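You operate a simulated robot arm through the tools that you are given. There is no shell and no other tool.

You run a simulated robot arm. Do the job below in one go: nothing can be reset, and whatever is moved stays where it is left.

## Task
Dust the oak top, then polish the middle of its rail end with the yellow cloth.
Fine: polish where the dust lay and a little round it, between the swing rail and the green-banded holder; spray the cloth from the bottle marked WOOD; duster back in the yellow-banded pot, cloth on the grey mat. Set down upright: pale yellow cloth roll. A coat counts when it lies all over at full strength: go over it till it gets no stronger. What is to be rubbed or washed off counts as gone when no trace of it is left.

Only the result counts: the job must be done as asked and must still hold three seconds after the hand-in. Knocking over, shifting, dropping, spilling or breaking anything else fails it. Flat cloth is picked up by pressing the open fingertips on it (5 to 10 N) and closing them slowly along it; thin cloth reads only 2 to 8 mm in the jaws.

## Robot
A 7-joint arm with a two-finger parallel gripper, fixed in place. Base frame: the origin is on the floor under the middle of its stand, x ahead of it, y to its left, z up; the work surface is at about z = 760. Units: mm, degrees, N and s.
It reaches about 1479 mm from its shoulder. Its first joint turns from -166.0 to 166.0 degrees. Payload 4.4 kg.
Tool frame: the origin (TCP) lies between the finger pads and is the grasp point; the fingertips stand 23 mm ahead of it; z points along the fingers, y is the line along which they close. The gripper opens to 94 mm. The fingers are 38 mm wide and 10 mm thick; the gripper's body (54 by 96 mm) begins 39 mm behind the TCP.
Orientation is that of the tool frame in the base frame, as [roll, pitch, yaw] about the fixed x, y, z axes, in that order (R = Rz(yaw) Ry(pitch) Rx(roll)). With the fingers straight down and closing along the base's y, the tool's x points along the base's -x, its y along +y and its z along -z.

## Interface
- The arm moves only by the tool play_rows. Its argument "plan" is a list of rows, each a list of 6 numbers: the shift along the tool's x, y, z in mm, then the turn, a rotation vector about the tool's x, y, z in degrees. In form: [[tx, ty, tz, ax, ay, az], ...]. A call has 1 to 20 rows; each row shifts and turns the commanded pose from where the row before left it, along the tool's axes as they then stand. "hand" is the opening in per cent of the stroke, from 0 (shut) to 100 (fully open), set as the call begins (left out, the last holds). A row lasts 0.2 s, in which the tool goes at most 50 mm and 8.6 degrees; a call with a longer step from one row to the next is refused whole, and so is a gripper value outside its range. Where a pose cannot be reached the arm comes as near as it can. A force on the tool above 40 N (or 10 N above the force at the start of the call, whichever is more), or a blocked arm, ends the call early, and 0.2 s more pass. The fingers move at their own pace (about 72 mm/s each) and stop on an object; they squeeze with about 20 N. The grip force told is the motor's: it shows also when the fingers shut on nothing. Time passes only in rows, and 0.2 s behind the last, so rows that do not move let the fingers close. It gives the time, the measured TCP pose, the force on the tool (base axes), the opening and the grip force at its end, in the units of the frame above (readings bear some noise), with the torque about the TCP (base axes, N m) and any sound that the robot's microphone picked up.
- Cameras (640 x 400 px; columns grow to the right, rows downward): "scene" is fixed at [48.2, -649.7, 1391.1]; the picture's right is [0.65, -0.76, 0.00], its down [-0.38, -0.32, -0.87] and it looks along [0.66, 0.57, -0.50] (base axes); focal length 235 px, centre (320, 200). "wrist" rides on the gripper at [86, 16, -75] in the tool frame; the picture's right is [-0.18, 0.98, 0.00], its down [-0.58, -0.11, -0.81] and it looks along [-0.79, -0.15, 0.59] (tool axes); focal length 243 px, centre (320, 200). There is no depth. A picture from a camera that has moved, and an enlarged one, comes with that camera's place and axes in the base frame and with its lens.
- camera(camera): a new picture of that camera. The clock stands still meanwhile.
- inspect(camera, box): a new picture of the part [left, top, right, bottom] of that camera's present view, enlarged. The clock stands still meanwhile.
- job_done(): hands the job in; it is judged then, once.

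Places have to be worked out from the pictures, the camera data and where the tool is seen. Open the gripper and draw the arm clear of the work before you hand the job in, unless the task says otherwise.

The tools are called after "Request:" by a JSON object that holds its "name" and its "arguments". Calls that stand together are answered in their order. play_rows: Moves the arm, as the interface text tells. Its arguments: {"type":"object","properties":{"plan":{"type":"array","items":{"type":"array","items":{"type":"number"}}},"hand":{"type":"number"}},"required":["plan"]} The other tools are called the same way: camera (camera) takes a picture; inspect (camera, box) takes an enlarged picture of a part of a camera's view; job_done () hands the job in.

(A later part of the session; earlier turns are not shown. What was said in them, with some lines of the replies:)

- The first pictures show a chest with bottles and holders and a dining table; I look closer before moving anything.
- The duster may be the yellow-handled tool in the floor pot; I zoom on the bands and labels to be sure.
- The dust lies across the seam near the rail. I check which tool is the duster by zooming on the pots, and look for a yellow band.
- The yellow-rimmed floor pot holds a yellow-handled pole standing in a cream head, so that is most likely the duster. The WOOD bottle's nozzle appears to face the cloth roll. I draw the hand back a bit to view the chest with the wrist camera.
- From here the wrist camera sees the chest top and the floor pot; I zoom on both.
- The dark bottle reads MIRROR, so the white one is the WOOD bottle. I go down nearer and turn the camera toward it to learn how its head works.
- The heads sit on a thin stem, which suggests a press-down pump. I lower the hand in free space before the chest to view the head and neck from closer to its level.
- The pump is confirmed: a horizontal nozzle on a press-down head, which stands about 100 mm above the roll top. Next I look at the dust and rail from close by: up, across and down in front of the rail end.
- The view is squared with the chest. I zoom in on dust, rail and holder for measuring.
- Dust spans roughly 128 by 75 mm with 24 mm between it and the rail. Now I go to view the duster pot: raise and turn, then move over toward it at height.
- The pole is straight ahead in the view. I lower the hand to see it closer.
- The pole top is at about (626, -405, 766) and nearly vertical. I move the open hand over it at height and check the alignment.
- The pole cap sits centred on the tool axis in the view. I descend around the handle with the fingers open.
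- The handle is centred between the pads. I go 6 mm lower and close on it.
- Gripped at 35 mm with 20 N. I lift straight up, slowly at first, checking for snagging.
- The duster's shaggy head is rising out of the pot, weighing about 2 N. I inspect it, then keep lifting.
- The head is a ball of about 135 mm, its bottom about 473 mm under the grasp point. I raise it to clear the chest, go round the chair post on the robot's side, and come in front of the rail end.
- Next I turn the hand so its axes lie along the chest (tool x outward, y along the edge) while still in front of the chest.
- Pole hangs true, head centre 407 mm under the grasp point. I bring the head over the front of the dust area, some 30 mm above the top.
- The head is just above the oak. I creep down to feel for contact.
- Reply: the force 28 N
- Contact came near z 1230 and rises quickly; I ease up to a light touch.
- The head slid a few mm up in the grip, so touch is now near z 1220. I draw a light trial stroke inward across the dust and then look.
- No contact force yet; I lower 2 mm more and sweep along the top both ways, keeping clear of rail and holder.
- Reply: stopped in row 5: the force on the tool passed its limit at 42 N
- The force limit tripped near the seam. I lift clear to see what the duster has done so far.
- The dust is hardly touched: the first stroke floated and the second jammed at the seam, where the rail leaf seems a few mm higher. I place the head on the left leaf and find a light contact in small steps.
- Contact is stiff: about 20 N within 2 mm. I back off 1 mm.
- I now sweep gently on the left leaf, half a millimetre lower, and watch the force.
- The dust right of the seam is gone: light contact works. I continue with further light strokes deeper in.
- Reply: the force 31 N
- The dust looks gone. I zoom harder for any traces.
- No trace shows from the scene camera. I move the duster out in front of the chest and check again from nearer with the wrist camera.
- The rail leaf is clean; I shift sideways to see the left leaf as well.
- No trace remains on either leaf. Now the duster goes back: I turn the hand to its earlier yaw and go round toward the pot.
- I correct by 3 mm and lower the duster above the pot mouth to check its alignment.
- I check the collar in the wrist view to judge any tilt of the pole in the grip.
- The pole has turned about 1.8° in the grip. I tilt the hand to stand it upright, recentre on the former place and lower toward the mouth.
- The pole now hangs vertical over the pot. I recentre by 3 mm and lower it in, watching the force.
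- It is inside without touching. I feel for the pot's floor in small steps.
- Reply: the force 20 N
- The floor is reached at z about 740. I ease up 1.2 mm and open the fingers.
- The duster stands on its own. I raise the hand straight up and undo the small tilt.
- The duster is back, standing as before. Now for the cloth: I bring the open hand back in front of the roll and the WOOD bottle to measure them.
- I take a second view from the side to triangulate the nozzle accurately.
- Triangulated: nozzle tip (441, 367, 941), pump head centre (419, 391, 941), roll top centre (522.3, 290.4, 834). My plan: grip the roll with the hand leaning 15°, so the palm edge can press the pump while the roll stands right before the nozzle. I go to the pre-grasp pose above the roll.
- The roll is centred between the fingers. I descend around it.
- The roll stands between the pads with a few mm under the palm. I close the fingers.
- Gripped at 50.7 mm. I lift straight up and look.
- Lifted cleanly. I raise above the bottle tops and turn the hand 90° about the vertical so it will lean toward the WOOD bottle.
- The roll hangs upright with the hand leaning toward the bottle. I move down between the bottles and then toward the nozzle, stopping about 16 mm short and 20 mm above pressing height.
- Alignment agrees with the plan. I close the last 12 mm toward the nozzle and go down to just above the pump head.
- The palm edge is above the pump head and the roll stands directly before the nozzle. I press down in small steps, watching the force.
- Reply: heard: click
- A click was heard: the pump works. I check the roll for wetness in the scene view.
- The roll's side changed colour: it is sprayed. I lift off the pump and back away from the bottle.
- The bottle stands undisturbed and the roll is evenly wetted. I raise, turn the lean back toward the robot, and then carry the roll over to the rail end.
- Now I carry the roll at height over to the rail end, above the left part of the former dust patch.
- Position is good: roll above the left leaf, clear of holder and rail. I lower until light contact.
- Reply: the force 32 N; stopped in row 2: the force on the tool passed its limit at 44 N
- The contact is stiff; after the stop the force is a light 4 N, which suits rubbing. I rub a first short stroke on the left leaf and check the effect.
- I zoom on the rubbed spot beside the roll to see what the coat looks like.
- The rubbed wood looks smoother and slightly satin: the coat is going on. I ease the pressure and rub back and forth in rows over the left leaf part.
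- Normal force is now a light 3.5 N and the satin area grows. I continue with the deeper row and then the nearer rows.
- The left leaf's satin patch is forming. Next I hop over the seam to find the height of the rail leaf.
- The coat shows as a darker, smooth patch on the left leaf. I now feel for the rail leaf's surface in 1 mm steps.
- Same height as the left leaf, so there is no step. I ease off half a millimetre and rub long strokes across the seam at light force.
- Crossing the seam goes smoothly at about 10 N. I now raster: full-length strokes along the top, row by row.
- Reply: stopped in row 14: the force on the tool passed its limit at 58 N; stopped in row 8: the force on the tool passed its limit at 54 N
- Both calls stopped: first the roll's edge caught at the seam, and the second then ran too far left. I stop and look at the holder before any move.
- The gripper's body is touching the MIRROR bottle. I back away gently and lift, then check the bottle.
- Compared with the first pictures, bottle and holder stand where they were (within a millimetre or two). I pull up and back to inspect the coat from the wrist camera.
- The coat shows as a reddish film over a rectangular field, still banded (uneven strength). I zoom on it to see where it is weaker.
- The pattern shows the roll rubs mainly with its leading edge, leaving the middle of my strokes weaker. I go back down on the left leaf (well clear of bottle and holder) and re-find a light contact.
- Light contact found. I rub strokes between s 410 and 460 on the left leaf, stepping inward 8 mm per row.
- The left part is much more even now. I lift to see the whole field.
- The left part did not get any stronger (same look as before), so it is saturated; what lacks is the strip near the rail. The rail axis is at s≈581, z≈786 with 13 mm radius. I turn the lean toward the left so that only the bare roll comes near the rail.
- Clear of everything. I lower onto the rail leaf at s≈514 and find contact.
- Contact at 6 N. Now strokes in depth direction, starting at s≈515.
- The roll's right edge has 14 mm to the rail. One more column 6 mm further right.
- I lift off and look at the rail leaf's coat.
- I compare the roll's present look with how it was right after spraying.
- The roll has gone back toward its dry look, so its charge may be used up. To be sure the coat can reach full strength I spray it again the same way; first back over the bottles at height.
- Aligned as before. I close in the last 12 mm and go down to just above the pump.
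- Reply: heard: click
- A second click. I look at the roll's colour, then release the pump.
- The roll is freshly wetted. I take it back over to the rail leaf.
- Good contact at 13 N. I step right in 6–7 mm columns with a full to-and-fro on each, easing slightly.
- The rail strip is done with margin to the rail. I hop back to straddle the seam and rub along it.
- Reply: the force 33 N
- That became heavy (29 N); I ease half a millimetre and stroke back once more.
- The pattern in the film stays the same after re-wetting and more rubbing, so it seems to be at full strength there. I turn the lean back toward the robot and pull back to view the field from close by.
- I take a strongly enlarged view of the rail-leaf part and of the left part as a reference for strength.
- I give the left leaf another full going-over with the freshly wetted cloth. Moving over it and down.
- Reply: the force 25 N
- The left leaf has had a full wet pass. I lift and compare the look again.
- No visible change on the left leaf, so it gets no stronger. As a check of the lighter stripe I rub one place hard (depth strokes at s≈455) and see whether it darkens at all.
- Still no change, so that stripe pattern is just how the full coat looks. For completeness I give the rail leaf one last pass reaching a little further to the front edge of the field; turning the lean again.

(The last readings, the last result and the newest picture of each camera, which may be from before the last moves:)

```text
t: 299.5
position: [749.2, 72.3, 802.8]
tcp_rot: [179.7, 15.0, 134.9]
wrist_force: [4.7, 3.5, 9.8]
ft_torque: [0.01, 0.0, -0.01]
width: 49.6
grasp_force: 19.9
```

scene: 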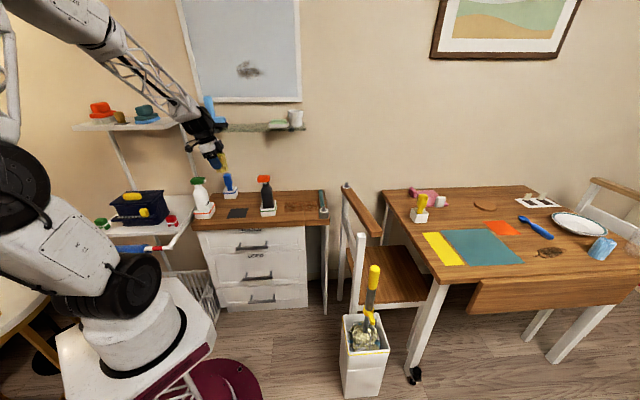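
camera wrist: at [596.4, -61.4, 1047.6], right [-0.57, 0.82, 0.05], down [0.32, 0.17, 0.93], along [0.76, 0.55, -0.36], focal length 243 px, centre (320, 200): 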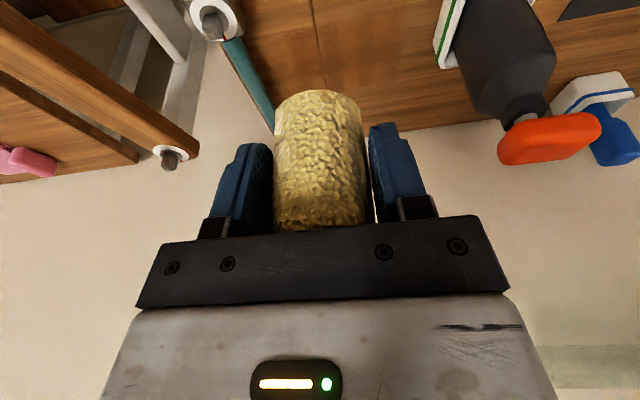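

I lift and inspect the whole field again, also the roll's colour.

Request:
{"name": "play_rows", "arguments": {"plan": [[-2.6, 0, -9.7, 0, 0, 0], [-7.8, 0, -29, 0, 0, 0], [-10.4, 0, -38.6, 0, 0, 0], [-10.4, 0, -38.6, 0, 0, 0], [-10.4, 0, -38.6, 0, 0, 0], [-10.4, 0, -38.6, 0, 0, 0]]}}

Request:
{"name": "inspect", "arguments": {"camera": "scene", "box": [284, 194, 324, 219]}}

Request:
{"name": "inspect", "arguments": {"camera": "scene", "box": [240, 100, 340, 220]}}

```text
t: 300.9
position: [747.8, 72.0, 1002.9]
tcp_rot: [179.8, 15.0, 135.0]
wrist_force: [0.3, -0.2, -0.5]
ft_torque: [-0.01, 0.02, 0.01]
width: 50.1
grasp_force: 20.6
```

```text
16.00 times, centred on (304, 206) of scene
camera zoom: at [48.2, -649.7, 1391.1], right [0.65, -0.76, 0.0], down [-0.38, -0.32, -0.87], along [0.66, 0.57, -0.5], focal length 3763 px, centre (576, 96)
```

zoom: 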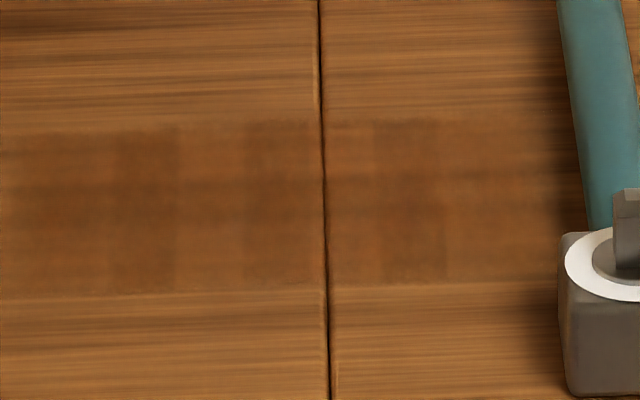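

```text
3.33 times, centred on (290, 160) of scene
camera zoom: at [48.2, -649.7, 1391.1], right [0.65, -0.76, 0.0], down [-0.38, -0.32, -0.87], along [0.66, 0.57, -0.5], focal length 784 px, centre (420, 333)
```

zoom: 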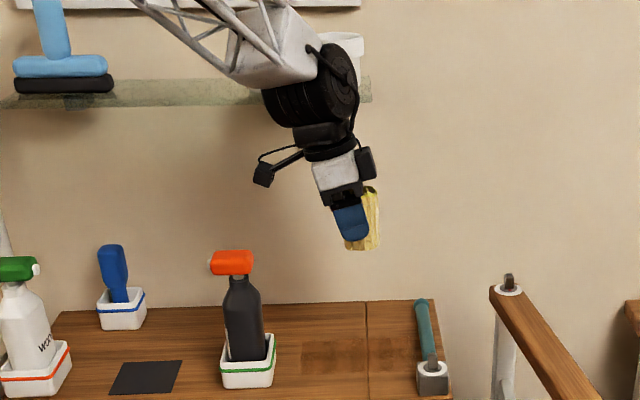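

Request:
{"name": "inspect", "arguments": {"camera": "scene", "box": [278, 198, 302, 214]}}

Request:
{"name": "inspect", "arguments": {"camera": "scene", "box": [304, 198, 320, 212]}}

```text
16.00 times, centred on (290, 206) of scene
camera zoom: at [48.2, -649.7, 1391.1], right [0.65, -0.76, 0.0], down [-0.38, -0.32, -0.87], along [0.66, 0.57, -0.5], focal length 3763 px, centre (800, 104)
```

zoom: 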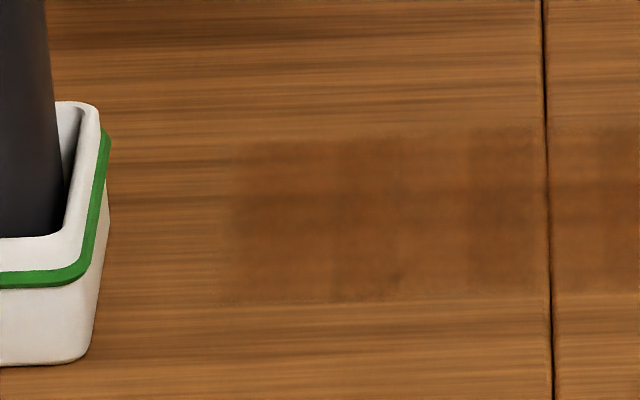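

```text
16.00 times, centred on (312, 205) of scene
camera zoom: at [48.2, -649.7, 1391.1], right [0.65, -0.76, 0.0], down [-0.38, -0.32, -0.87], along [0.66, 0.57, -0.5], focal length 3763 px, centre (448, 120)
```

zoom: 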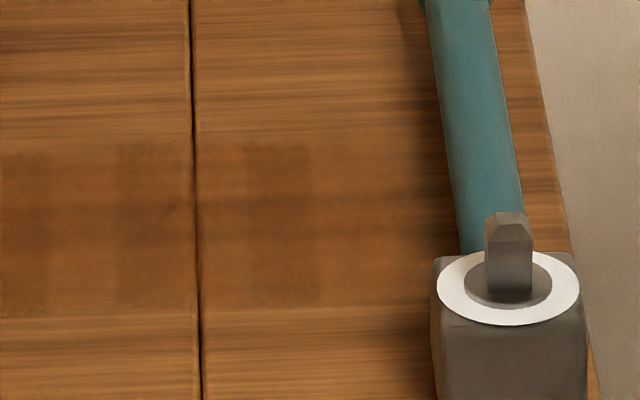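

The coat's outline is unchanged by the wider strokes, so the whole field is covered and saturated. Now I return the roll: raise, turn the lean back and go over to the mat.

Request:
{"name": "play_rows", "arguments": {"plan": [[-7, 0, -26, 0, 0, 0], [0, 0, 0, -2.117, 0, -7.901], [0, 0, 0, -2.117, 0, -7.901], [0, 0, 0, -2.117, 0, -7.901], [0, 0, 0, -2.117, 0, -7.901], [0, 0, 0, -2.117, 0, -7.901], [0, 0, 0, -2.117, 0, -7.901], [0, 0, 0, -2.117, 0, -7.901], [0, 0, 0, -2.117, 0, -7.901], [0, 0, 0, -2.117, 0, -7.901], [0, 0, 0, -2.117, 0, -7.901], [0, 0, 0, -2.117, 0, -7.901], [0, 0, 0, 0, 0, 0]]}}

```text
t: 303.7
position: [747.2, 72.0, 1029.0]
tcp_rot: [-179.9, 15.2, -135.0]
wrist_force: [0.6, 0.5, -1.8]
ft_torque: [-0.01, 0.01, 0.0]
width: 49.9
grasp_force: 20.4
```

Request:
{"name": "play_rows", "arguments": {"plan": [[1.7, 39.2, -0.45, 0, 0, 0], [1.7, 39.2, -0.45, 0, 0, 0], [1.7, 39.2, -0.45, 0, 0, 0], [1.7, 39.2, -0.45, 0, 0, 0], [1.7, 39.2, -0.45, 0, 0, 0], [1.7, 39.2, -0.45, 0, 0, 0], [1.7, 39.2, -0.45, 0, 0, 0], [1.7, 39.2, -0.45, 0, 0, 0], [0, 0, 0, 0, 0, 0]]}}

Request:
{"name": "camera", "arguments": {"camera": "wrist"}}

Request:
{"name": "inspect", "arguments": {"camera": "scene", "box": [180, 120, 290, 230]}}

```text
t: 305.7
position: [516.0, 285.7, 1028.6]
tcp_rot: [-180.0, 15.3, -135.0]
wrist_force: [0.5, 0.4, -0.9]
ft_torque: [0.02, 0.0, -0.02]
width: 50.0
grasp_force: 19.7
```

```text
taken
camera wrist: at [433.1, 223.5, 1076.6], right [-0.57, 0.82, 0.05], down [0.32, 0.17, 0.93], along [0.76, 0.54, -0.36], focal length 243 px, centre (320, 200)
```

wrist: 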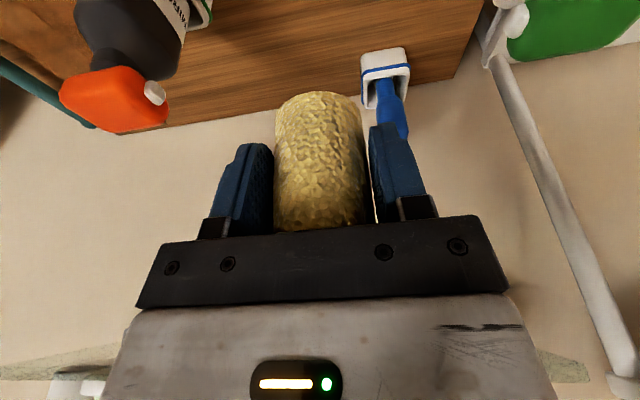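

```text
3.64 times, centred on (235, 175) of scene
camera zoom: at [48.2, -649.7, 1391.1], right [0.65, -0.76, 0.0], down [-0.38, -0.32, -0.87], along [0.66, 0.57, -0.5], focal length 855 px, centre (629, 291)
```

zoom: 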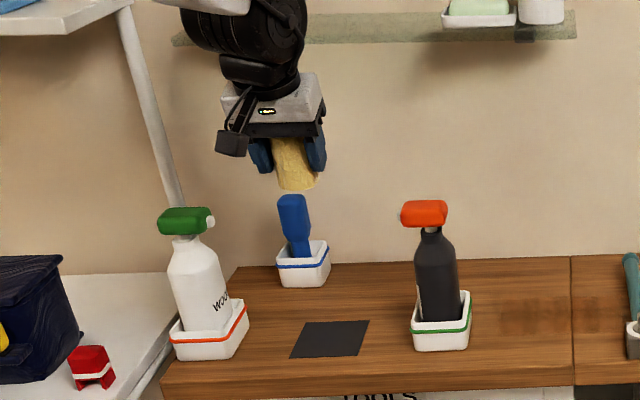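

Above the mat, well aligned. I descend to just above it.

Request:
{"name": "play_rows", "arguments": {"plan": [[9.3, 0, 34.8, 0, 0, 0], [9.3, 0, 34.8, 0, 0, 0], [9.3, 0, 34.8, 0, 0, 0], [9.3, 0, 34.8, 0, 0, 0], [9.3, 0, 34.8, 0, 0, 0], [8.0, 0, 29.9, 0, 0, 0], [0, 0, 0, 0, 0, 0]]}}

Request:
{"name": "camera", "arguments": {"camera": "wrist"}}

Request:
{"name": "inspect", "arguments": {"camera": "scene", "box": [200, 150, 270, 225]}}

```text
t: 307.3
position: [518.8, 283.6, 818.5]
tcp_rot: [-179.9, 15.3, -135.0]
wrist_force: [-0.2, -0.3, -0.8]
ft_torque: [0.01, 0.01, -0.04]
width: 49.9
grasp_force: 20.0
```

```text
taken
camera wrist: at [434.4, 222.7, 866.3], right [-0.57, 0.82, 0.05], down [0.32, 0.17, 0.93], along [0.76, 0.55, -0.36], focal length 243 px, centre (320, 200)
```

wrist: 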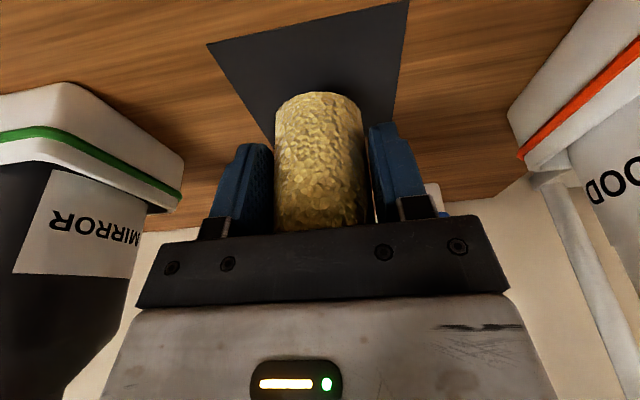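

```text
5.33 times, centred on (235, 188) of scene
camera zoom: at [48.2, -649.7, 1391.1], right [0.65, -0.76, 0.0], down [-0.38, -0.32, -0.87], along [0.66, 0.57, -0.5], focal length 1254 px, centre (773, 267)
```

zoom: 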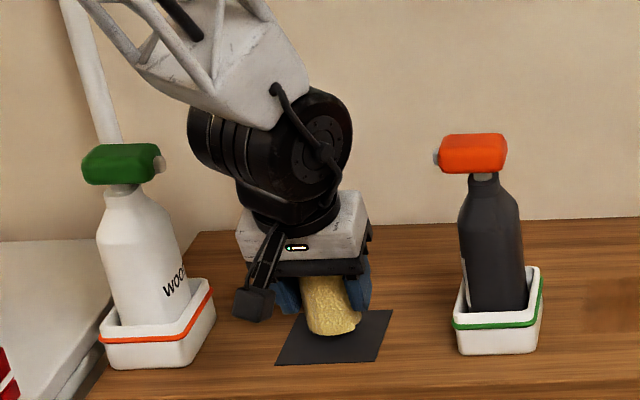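

The roll is centred above the mat. I lower the last millimetres to a light touch.

Request:
{"name": "play_rows", "arguments": {"plan": [[1.3, 0, 4.83, 0, 0, 0], [1.3, 0, 4.83, 0, 0, 0], [0.39, 0, 1.45, 0, 0, 0], [0, 0, 0, 0, 0, 0]]}}

Request:
{"name": "play_rows", "arguments": {"plan": [[0.26, 0, 0.97, 0, 0, 0], [0, 0, 0, 0, 0, 0]]}}

```text
t: 308.3
position: [517.7, 284.2, 807.3]
tcp_rot: [-179.8, 15.2, -135.0]
wrist_force: [-0.4, 0.1, -0.2]
ft_torque: [-0.02, -0.03, 0.0]
width: 49.7
grasp_force: 19.8
```

```text
t: 308.9
position: [516.4, 283.3, 804.7]
tcp_rot: [-179.9, 15.3, -135.1]
wrist_force: [-0.1, 0.9, -1.0]
ft_torque: [0.04, 0.01, 0.0]
width: 49.8
grasp_force: 19.4
```

Request:
{"name": "play_rows", "arguments": {"plan": [[0.16, 0, 0.58, 0, 0, 0], [0, 0, 0, 0, 0, 0]]}}

Request:
{"name": "play_rows", "arguments": {"plan": [[0.16, 0, 0.58, 0, 0, 0], [0, 0, 0, 0, 0, 0]]}}

```text
t: 309.5
position: [517.8, 284.6, 805.5]
tcp_rot: [-179.9, 15.3, -135.0]
wrist_force: [-0.2, 1.1, -0.6]
ft_torque: [-0.01, 0.01, -0.01]
width: 49.8
grasp_force: 20.2
```

```text
t: 310.1
position: [517.9, 284.7, 805.0]
tcp_rot: [-180.0, 15.3, -135.1]
wrist_force: [0.1, 0.8, 0.2]
ft_torque: [-0.02, 0.02, 0.03]
width: 49.7
grasp_force: 20.3
```

Request:
{"name": "play_rows", "arguments": {"plan": [[0.13, 0, 0.48, 0, 0, 0], [0, 0, 0, 0, 0, 0]]}}

Request:
{"name": "play_rows", "arguments": {"plan": [[0.13, 0, 0.48, 0, 0, 0], [0, 0, 0, 0, 0, 0]]}}

```text
t: 310.7
position: [517.4, 284.7, 805.0]
tcp_rot: [-179.9, 15.3, -134.9]
wrist_force: [0.5, 0.3, -1.5]
ft_torque: [0.01, 0.02, -0.02]
width: 49.6
grasp_force: 19.9
```

```text
t: 311.3
position: [517.9, 285.0, 803.5]
tcp_rot: [-180.0, 15.3, -135.0]
wrist_force: [0.4, 0.0, -0.3]
ft_torque: [0.01, 0.01, -0.01]
width: 50.1
grasp_force: 19.6
```

Request:
{"name": "play_rows", "arguments": {"plan": [[0.13, 0, 0.48, 0, 0, 0], [0, 0, 0, 0, 0, 0]]}}

Request:
{"name": "play_rows", "arguments": {"plan": [[0.13, 0, 0.48, 0, 0, 0], [0, 0, 0, 0, 0, 0]]}}

```text
t: 311.9
position: [518.1, 285.4, 802.7]
tcp_rot: [-179.9, 15.3, -135.0]
wrist_force: [-0.5, -0.3, 0.0]
ft_torque: [0.02, -0.01, 0.0]
width: 49.7
grasp_force: 20.6
```

```text
t: 312.5
position: [518.5, 283.7, 803.8]
tcp_rot: [-179.9, 15.3, -135.0]
wrist_force: [-3.4, -1.6, 13.2]
ft_torque: [-0.09, 0.26, 0.01]
width: 49.9
grasp_force: 20.3
```

The roll touches the mat. I ease the pressure off and open slowly.

Request:
{"name": "play_rows", "arguments": {"plan": [[-0.1, 0, -0.38, 0, 0, 0], [0, 0, 0, 0, 0, 0]]}}

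Request:
{"name": "play_rows", "arguments": {"plan": [[0, 0, 0, 0, 0, 0], [0, 0, 0, 0, 0, 0], [0, 0, 0, 0, 0, 0]], "hand": 60}}

Request:
{"name": "play_rows", "arguments": {"plan": [[0, 0, 0, 0, 0, 0], [0, 0, 0, 0, 0, 0], [0, 0, 0, 0, 0, 0]], "hand": 100}}

Request:
{"name": "camera", "arguments": {"camera": "wrist"}}

Request:
{"name": "inspect", "arguments": {"camera": "scene", "box": [200, 150, 270, 225]}}

```text
t: 313.1
position: [518.0, 284.9, 803.1]
tcp_rot: [-179.9, 15.3, -135.0]
wrist_force: [2.8, 1.1, 6.3]
ft_torque: [0.03, -0.08, 0.0]
width: 49.7
grasp_force: 20.2
```

```text
t: 313.9
position: [517.0, 284.4, 802.2]
tcp_rot: [-179.9, 15.2, -135.0]
wrist_force: [-0.5, -0.1, 2.8]
ft_torque: [-0.01, 0.02, -0.02]
width: 56.5
grasp_force: 0.0
```

```text
t: 314.7
position: [518.3, 284.8, 803.4]
tcp_rot: [-179.9, 15.2, -135.0]
wrist_force: [0.3, -0.9, 1.4]
ft_torque: [-0.01, 0.03, 0.0]
width: 94.0
grasp_force: 0.0
```

```text
taken
camera wrist: at [434.3, 223.3, 850.8], right [-0.57, 0.82, 0.05], down [0.32, 0.17, 0.93], along [0.76, 0.54, -0.36], focal length 243 px, centre (320, 200)
```

wrist: 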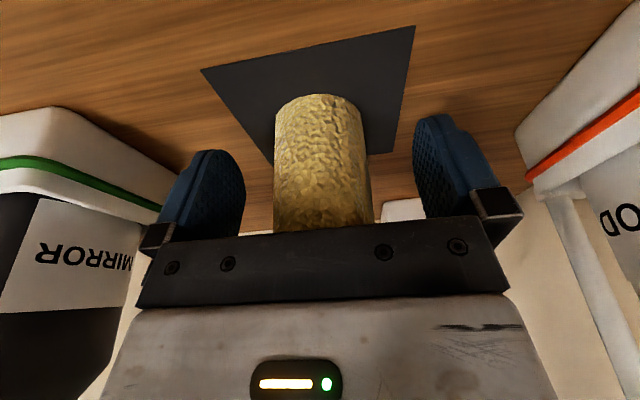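

```text
5.33 times, centred on (235, 188) of scene
camera zoom: at [48.2, -649.7, 1391.1], right [0.65, -0.76, 0.0], down [-0.38, -0.32, -0.87], along [0.66, 0.57, -0.5], focal length 1254 px, centre (773, 267)
```

zoom: 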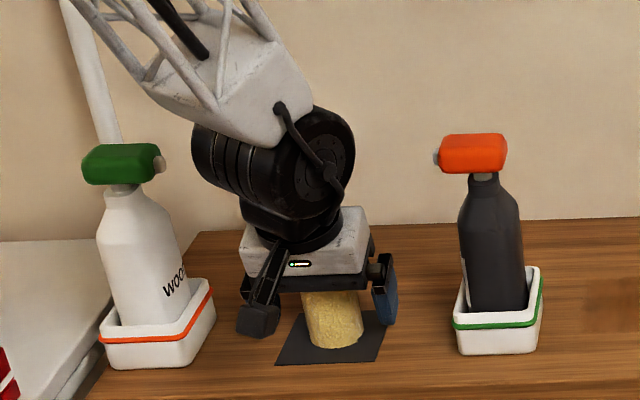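

Released, standing on the mat. I draw the hand straight up and check.

Request:
{"name": "play_rows", "arguments": {"plan": [[-1.3, 0, -4.8, 0, 0, 0], [-2.6, 0, -9.7, 0, 0, 0], [-5.2, 0, -19.3, 0, 0, 0], [-7.8, 0, -29, 0, 0, 0], [-10.4, 0, -38.6, 0, 0, 0], [-10.4, 0, -38.6, 0, 0, 0], [-10.4, 0, -38.6, 0, 0, 0]]}}

Request:
{"name": "camera", "arguments": {"camera": "wrist"}}

Request:
{"name": "inspect", "arguments": {"camera": "scene", "box": [180, 160, 340, 260]}}

Request:
{"name": "inspect", "arguments": {"camera": "scene", "box": [215, 180, 260, 225]}}

```text
t: 316.3
position: [516.8, 284.5, 989.0]
tcp_rot: [-179.9, 15.2, -135.0]
wrist_force: [0.1, 0.7, 0.7]
ft_torque: [0.0, 0.0, 0.01]
width: 93.7
grasp_force: 0.0
```

```text
taken
camera wrist: at [434.1, 223.3, 1036.6], right [-0.57, 0.82, 0.05], down [0.32, 0.17, 0.93], along [0.76, 0.54, -0.36], focal length 243 px, centre (320, 200)
```

wrist: 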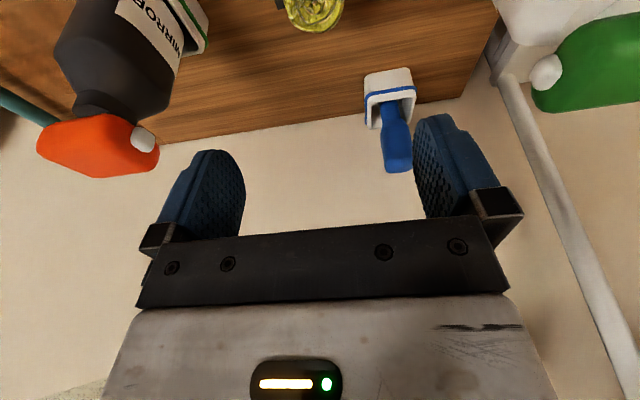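

```text
4.00 times, centred on (260, 210) of scene
camera zoom: at [48.2, -649.7, 1391.1], right [0.65, -0.76, 0.0], down [-0.38, -0.32, -0.87], along [0.66, 0.57, -0.5], focal length 941 px, centre (560, 160)
```

zoom: 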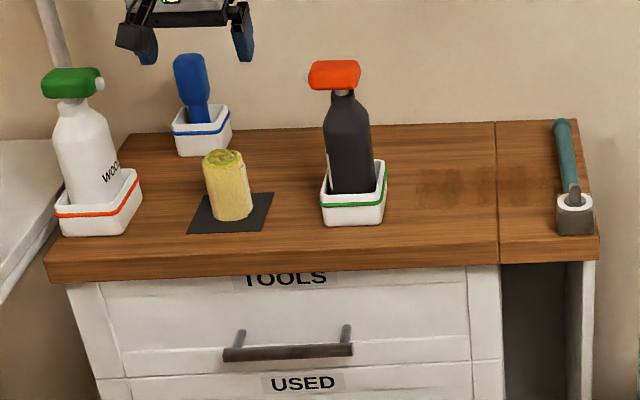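

```text
8.89 times, centred on (238, 202) of scene
camera zoom: at [48.2, -649.7, 1391.1], right [0.65, -0.76, 0.0], down [-0.38, -0.32, -0.87], along [0.66, 0.57, -0.5], focal length 2091 px, centre (1053, 178)
```

zoom: 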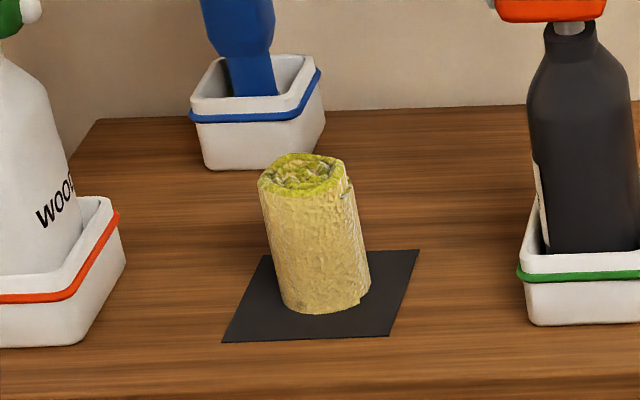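

The roll stands upright on the mat, all else in place. With the empty hand I now take a close look at the polished field: straighten the hand and move in front of the rail end.

Request:
{"name": "play_rows", "arguments": {"plan": [[0, 0, 0, 0, 7.6, 0], [0, 0, 0, 0, 7.6, 0], [38.8, 0, 0, 0, 0, 0], [38.8, 0, 0, 0, 0, 0], [38.8, 0, 0, 0, 0, 0], [0, -39, 0, 0, 0, 0], [0, -39, 0, 0, 0, 0], [0, -39, 0, 0, 0, 0], [0, -39, 0, 0, 0, 0], [0, -39, 0, 0, 0, 0], [0, -39, 0, 0, 0, 0], [0, -39, 0, 0, 0, 0], [0, -39, 0, 0, 0, 0], [0, 0, 30, 0, 0, 0], [0, 0, 0, 0, 0, 0]]}}

Request:
{"name": "camera", "arguments": {"camera": "wrist"}}

Request:
{"name": "inspect", "arguments": {"camera": "wrist", "box": [200, 80, 440, 230]}}

```text
t: 319.5
position: [654.4, -18.9, 956.6]
tcp_rot: [-180.0, 0.1, -135.0]
wrist_force: [0.5, 0.2, -0.5]
ft_torque: [-0.03, 0.0, 0.0]
width: 93.9
grasp_force: 0.2
```

```text
taken
camera wrist: at [583.4, -68.7, 1030.3], right [-0.56, 0.83, 0.0], down [0.49, 0.33, 0.81], along [0.67, 0.45, -0.59], focal length 243 px, centre (320, 200)
```

wrist: 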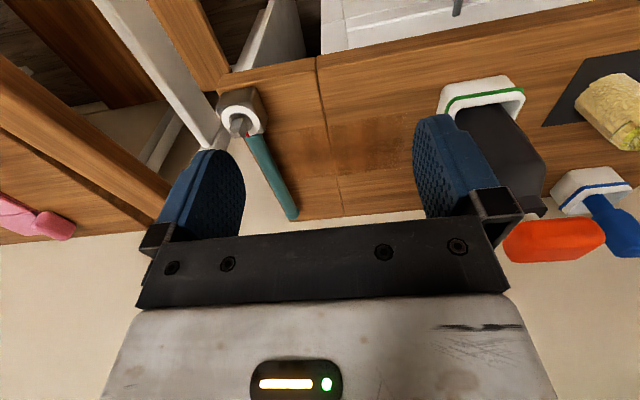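

```text
2.67 times, centred on (320, 155) of wrist
camera zoom: at [583.4, -68.7, 1030.3], right [-0.56, 0.83, 0.0], down [0.49, 0.33, 0.81], along [0.67, 0.45, -0.59], focal length 647 px, centre (320, 320)
```

zoom: 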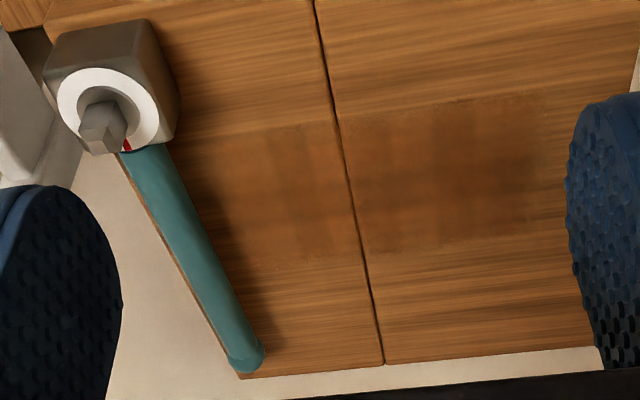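

Request:
{"name": "inspect", "arguments": {"camera": "wrist", "box": [320, 105, 420, 168]}}

Request:
{"name": "inspect", "arguments": {"camera": "wrist", "box": [260, 110, 350, 166]}}

```text
6.35 times, centred on (370, 136) of wrist
camera zoom: at [583.4, -68.7, 1030.3], right [-0.56, 0.83, 0.0], down [0.49, 0.33, 0.81], along [0.67, 0.45, -0.59], focal length 1540 px, centre (2, 603)
```

zoom: 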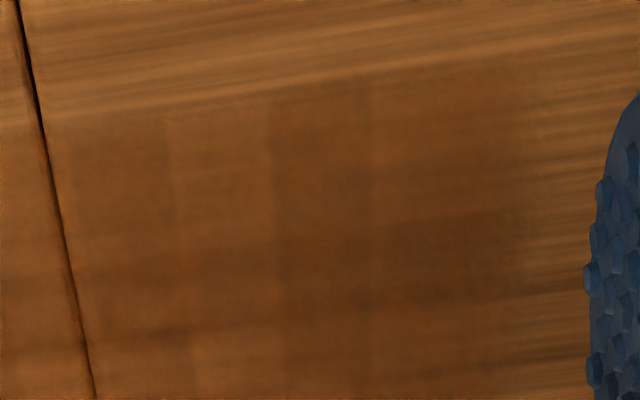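

```text
7.11 times, centred on (305, 138) of wrist
camera zoom: at [583.4, -68.7, 1030.3], right [-0.56, 0.83, 0.0], down [0.49, 0.33, 0.81], along [0.67, 0.45, -0.59], focal length 1725 px, centre (427, 641)
```

zoom: 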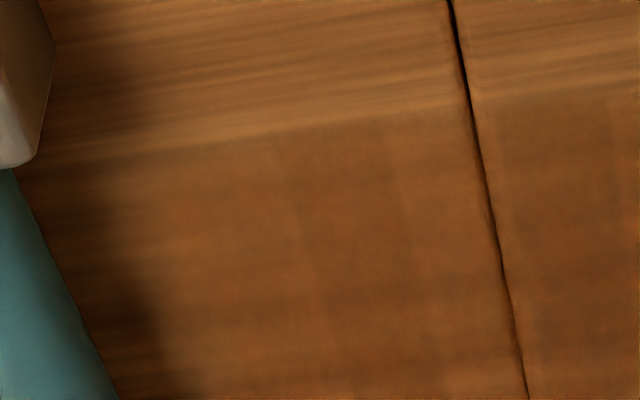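

Close up, the coat lies as a continuous smooth film from s≈391 to s≈558 and d≈562 to 665, well round the former dust. I raise the hand clear and take a last overall look.

Request:
{"name": "play_rows", "arguments": {"plan": [[20, 0, -40, 0, 0, 0], [20, 0, -40, 0, 0, 0], [20, 0, -40, 0, 0, 0], [20, 0, -40, 0, 0, 0], [0, 0, -40, 0, 0, 0], [0, 0, 0, 0, 0, 0]]}}

Request:
{"name": "camera", "arguments": {"camera": "scene"}}

Request:
{"name": "inspect", "arguments": {"camera": "scene", "box": [180, 160, 340, 260]}}

Request:
{"name": "inspect", "arguments": {"camera": "scene", "box": [330, 250, 420, 400]}}

```text
t: 320.9
position: [599.5, -76.4, 1158.2]
tcp_rot: [-179.9, 0.1, -134.9]
wrist_force: [-0.7, 0.8, 0.2]
ft_torque: [-0.01, 0.01, -0.04]
width: 93.9
grasp_force: 0.0
```

```text
taken
```

scene: 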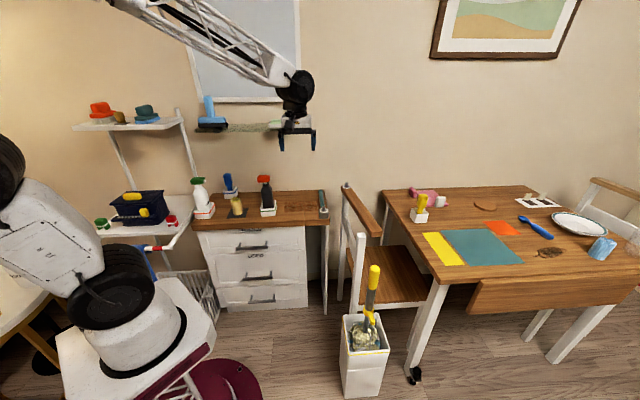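

```text
4.00 times, centred on (260, 210) of scene
camera zoom: at [48.2, -649.7, 1391.1], right [0.65, -0.76, 0.0], down [-0.38, -0.32, -0.87], along [0.66, 0.57, -0.5], focal length 941 px, centre (560, 160)
```

zoom: 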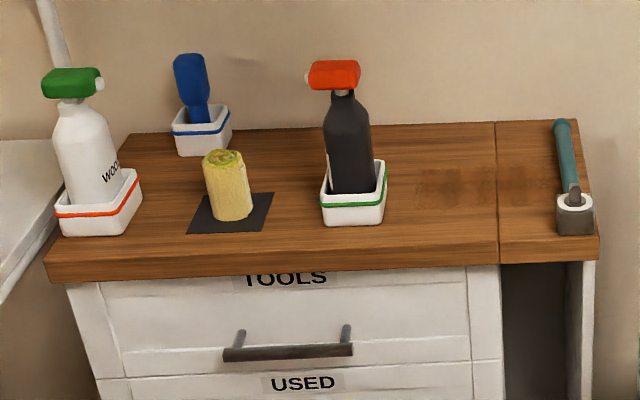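

```text
2.67 times, centred on (375, 325) of scene
camera zoom: at [48.2, -649.7, 1391.1], right [0.65, -0.76, 0.0], down [-0.38, -0.32, -0.87], along [0.66, 0.57, -0.5], focal length 627 px, centre (173, -133)
```

zoom: 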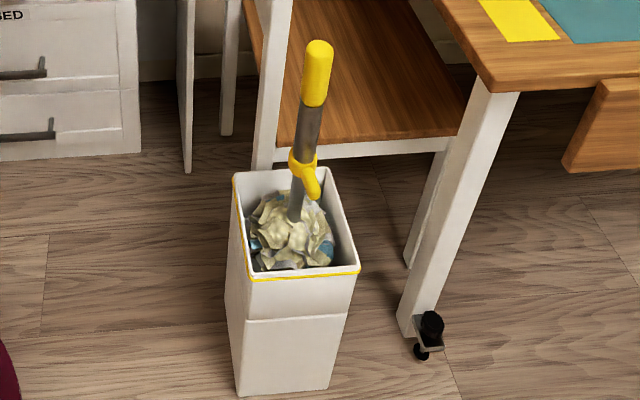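

The top is dusted and polished. The duster is back in the yellow-banded pot and the cloth roll stands upright on the grey mat. Bottles, holders and rail look where they were, though the hand did touch the MIRROR bottle once. The hand is open and clear, so I hand the job in.

Request:
{"name": "job_done", "arguments": {}}

```text
The job is handed in.
```

I dusted the oak top and polished the middle of its rail end with the yellow cloth, then handed the job in. I haven't been told how it was judged.

- **Dusting:** no trace of dust showed on either part of the top in the close-up views. The duster is back upright in the yellow-banded pot on the floor.
- **Polishing:** I sprayed the cloth twice from the WOOD bottle and heard the pump click each time. The coat covers where the dust lay and about 10–20 mm round it, close up to the rail. Faint stripes remain in it. More rubbing with fresh spray did not change them, so I took that as full strength.
- **Cloth:** the roll stands upright on the grey mat, and the hand is open and clear.
- **A mishap:** during one polishing stroke the hand ran too far left and bumped the MIRROR bottle, with a peak force of about 54 N. The bottle and its holder look within a millimetre or two of where they were. If anything counts as shifted, it would be that bottle.
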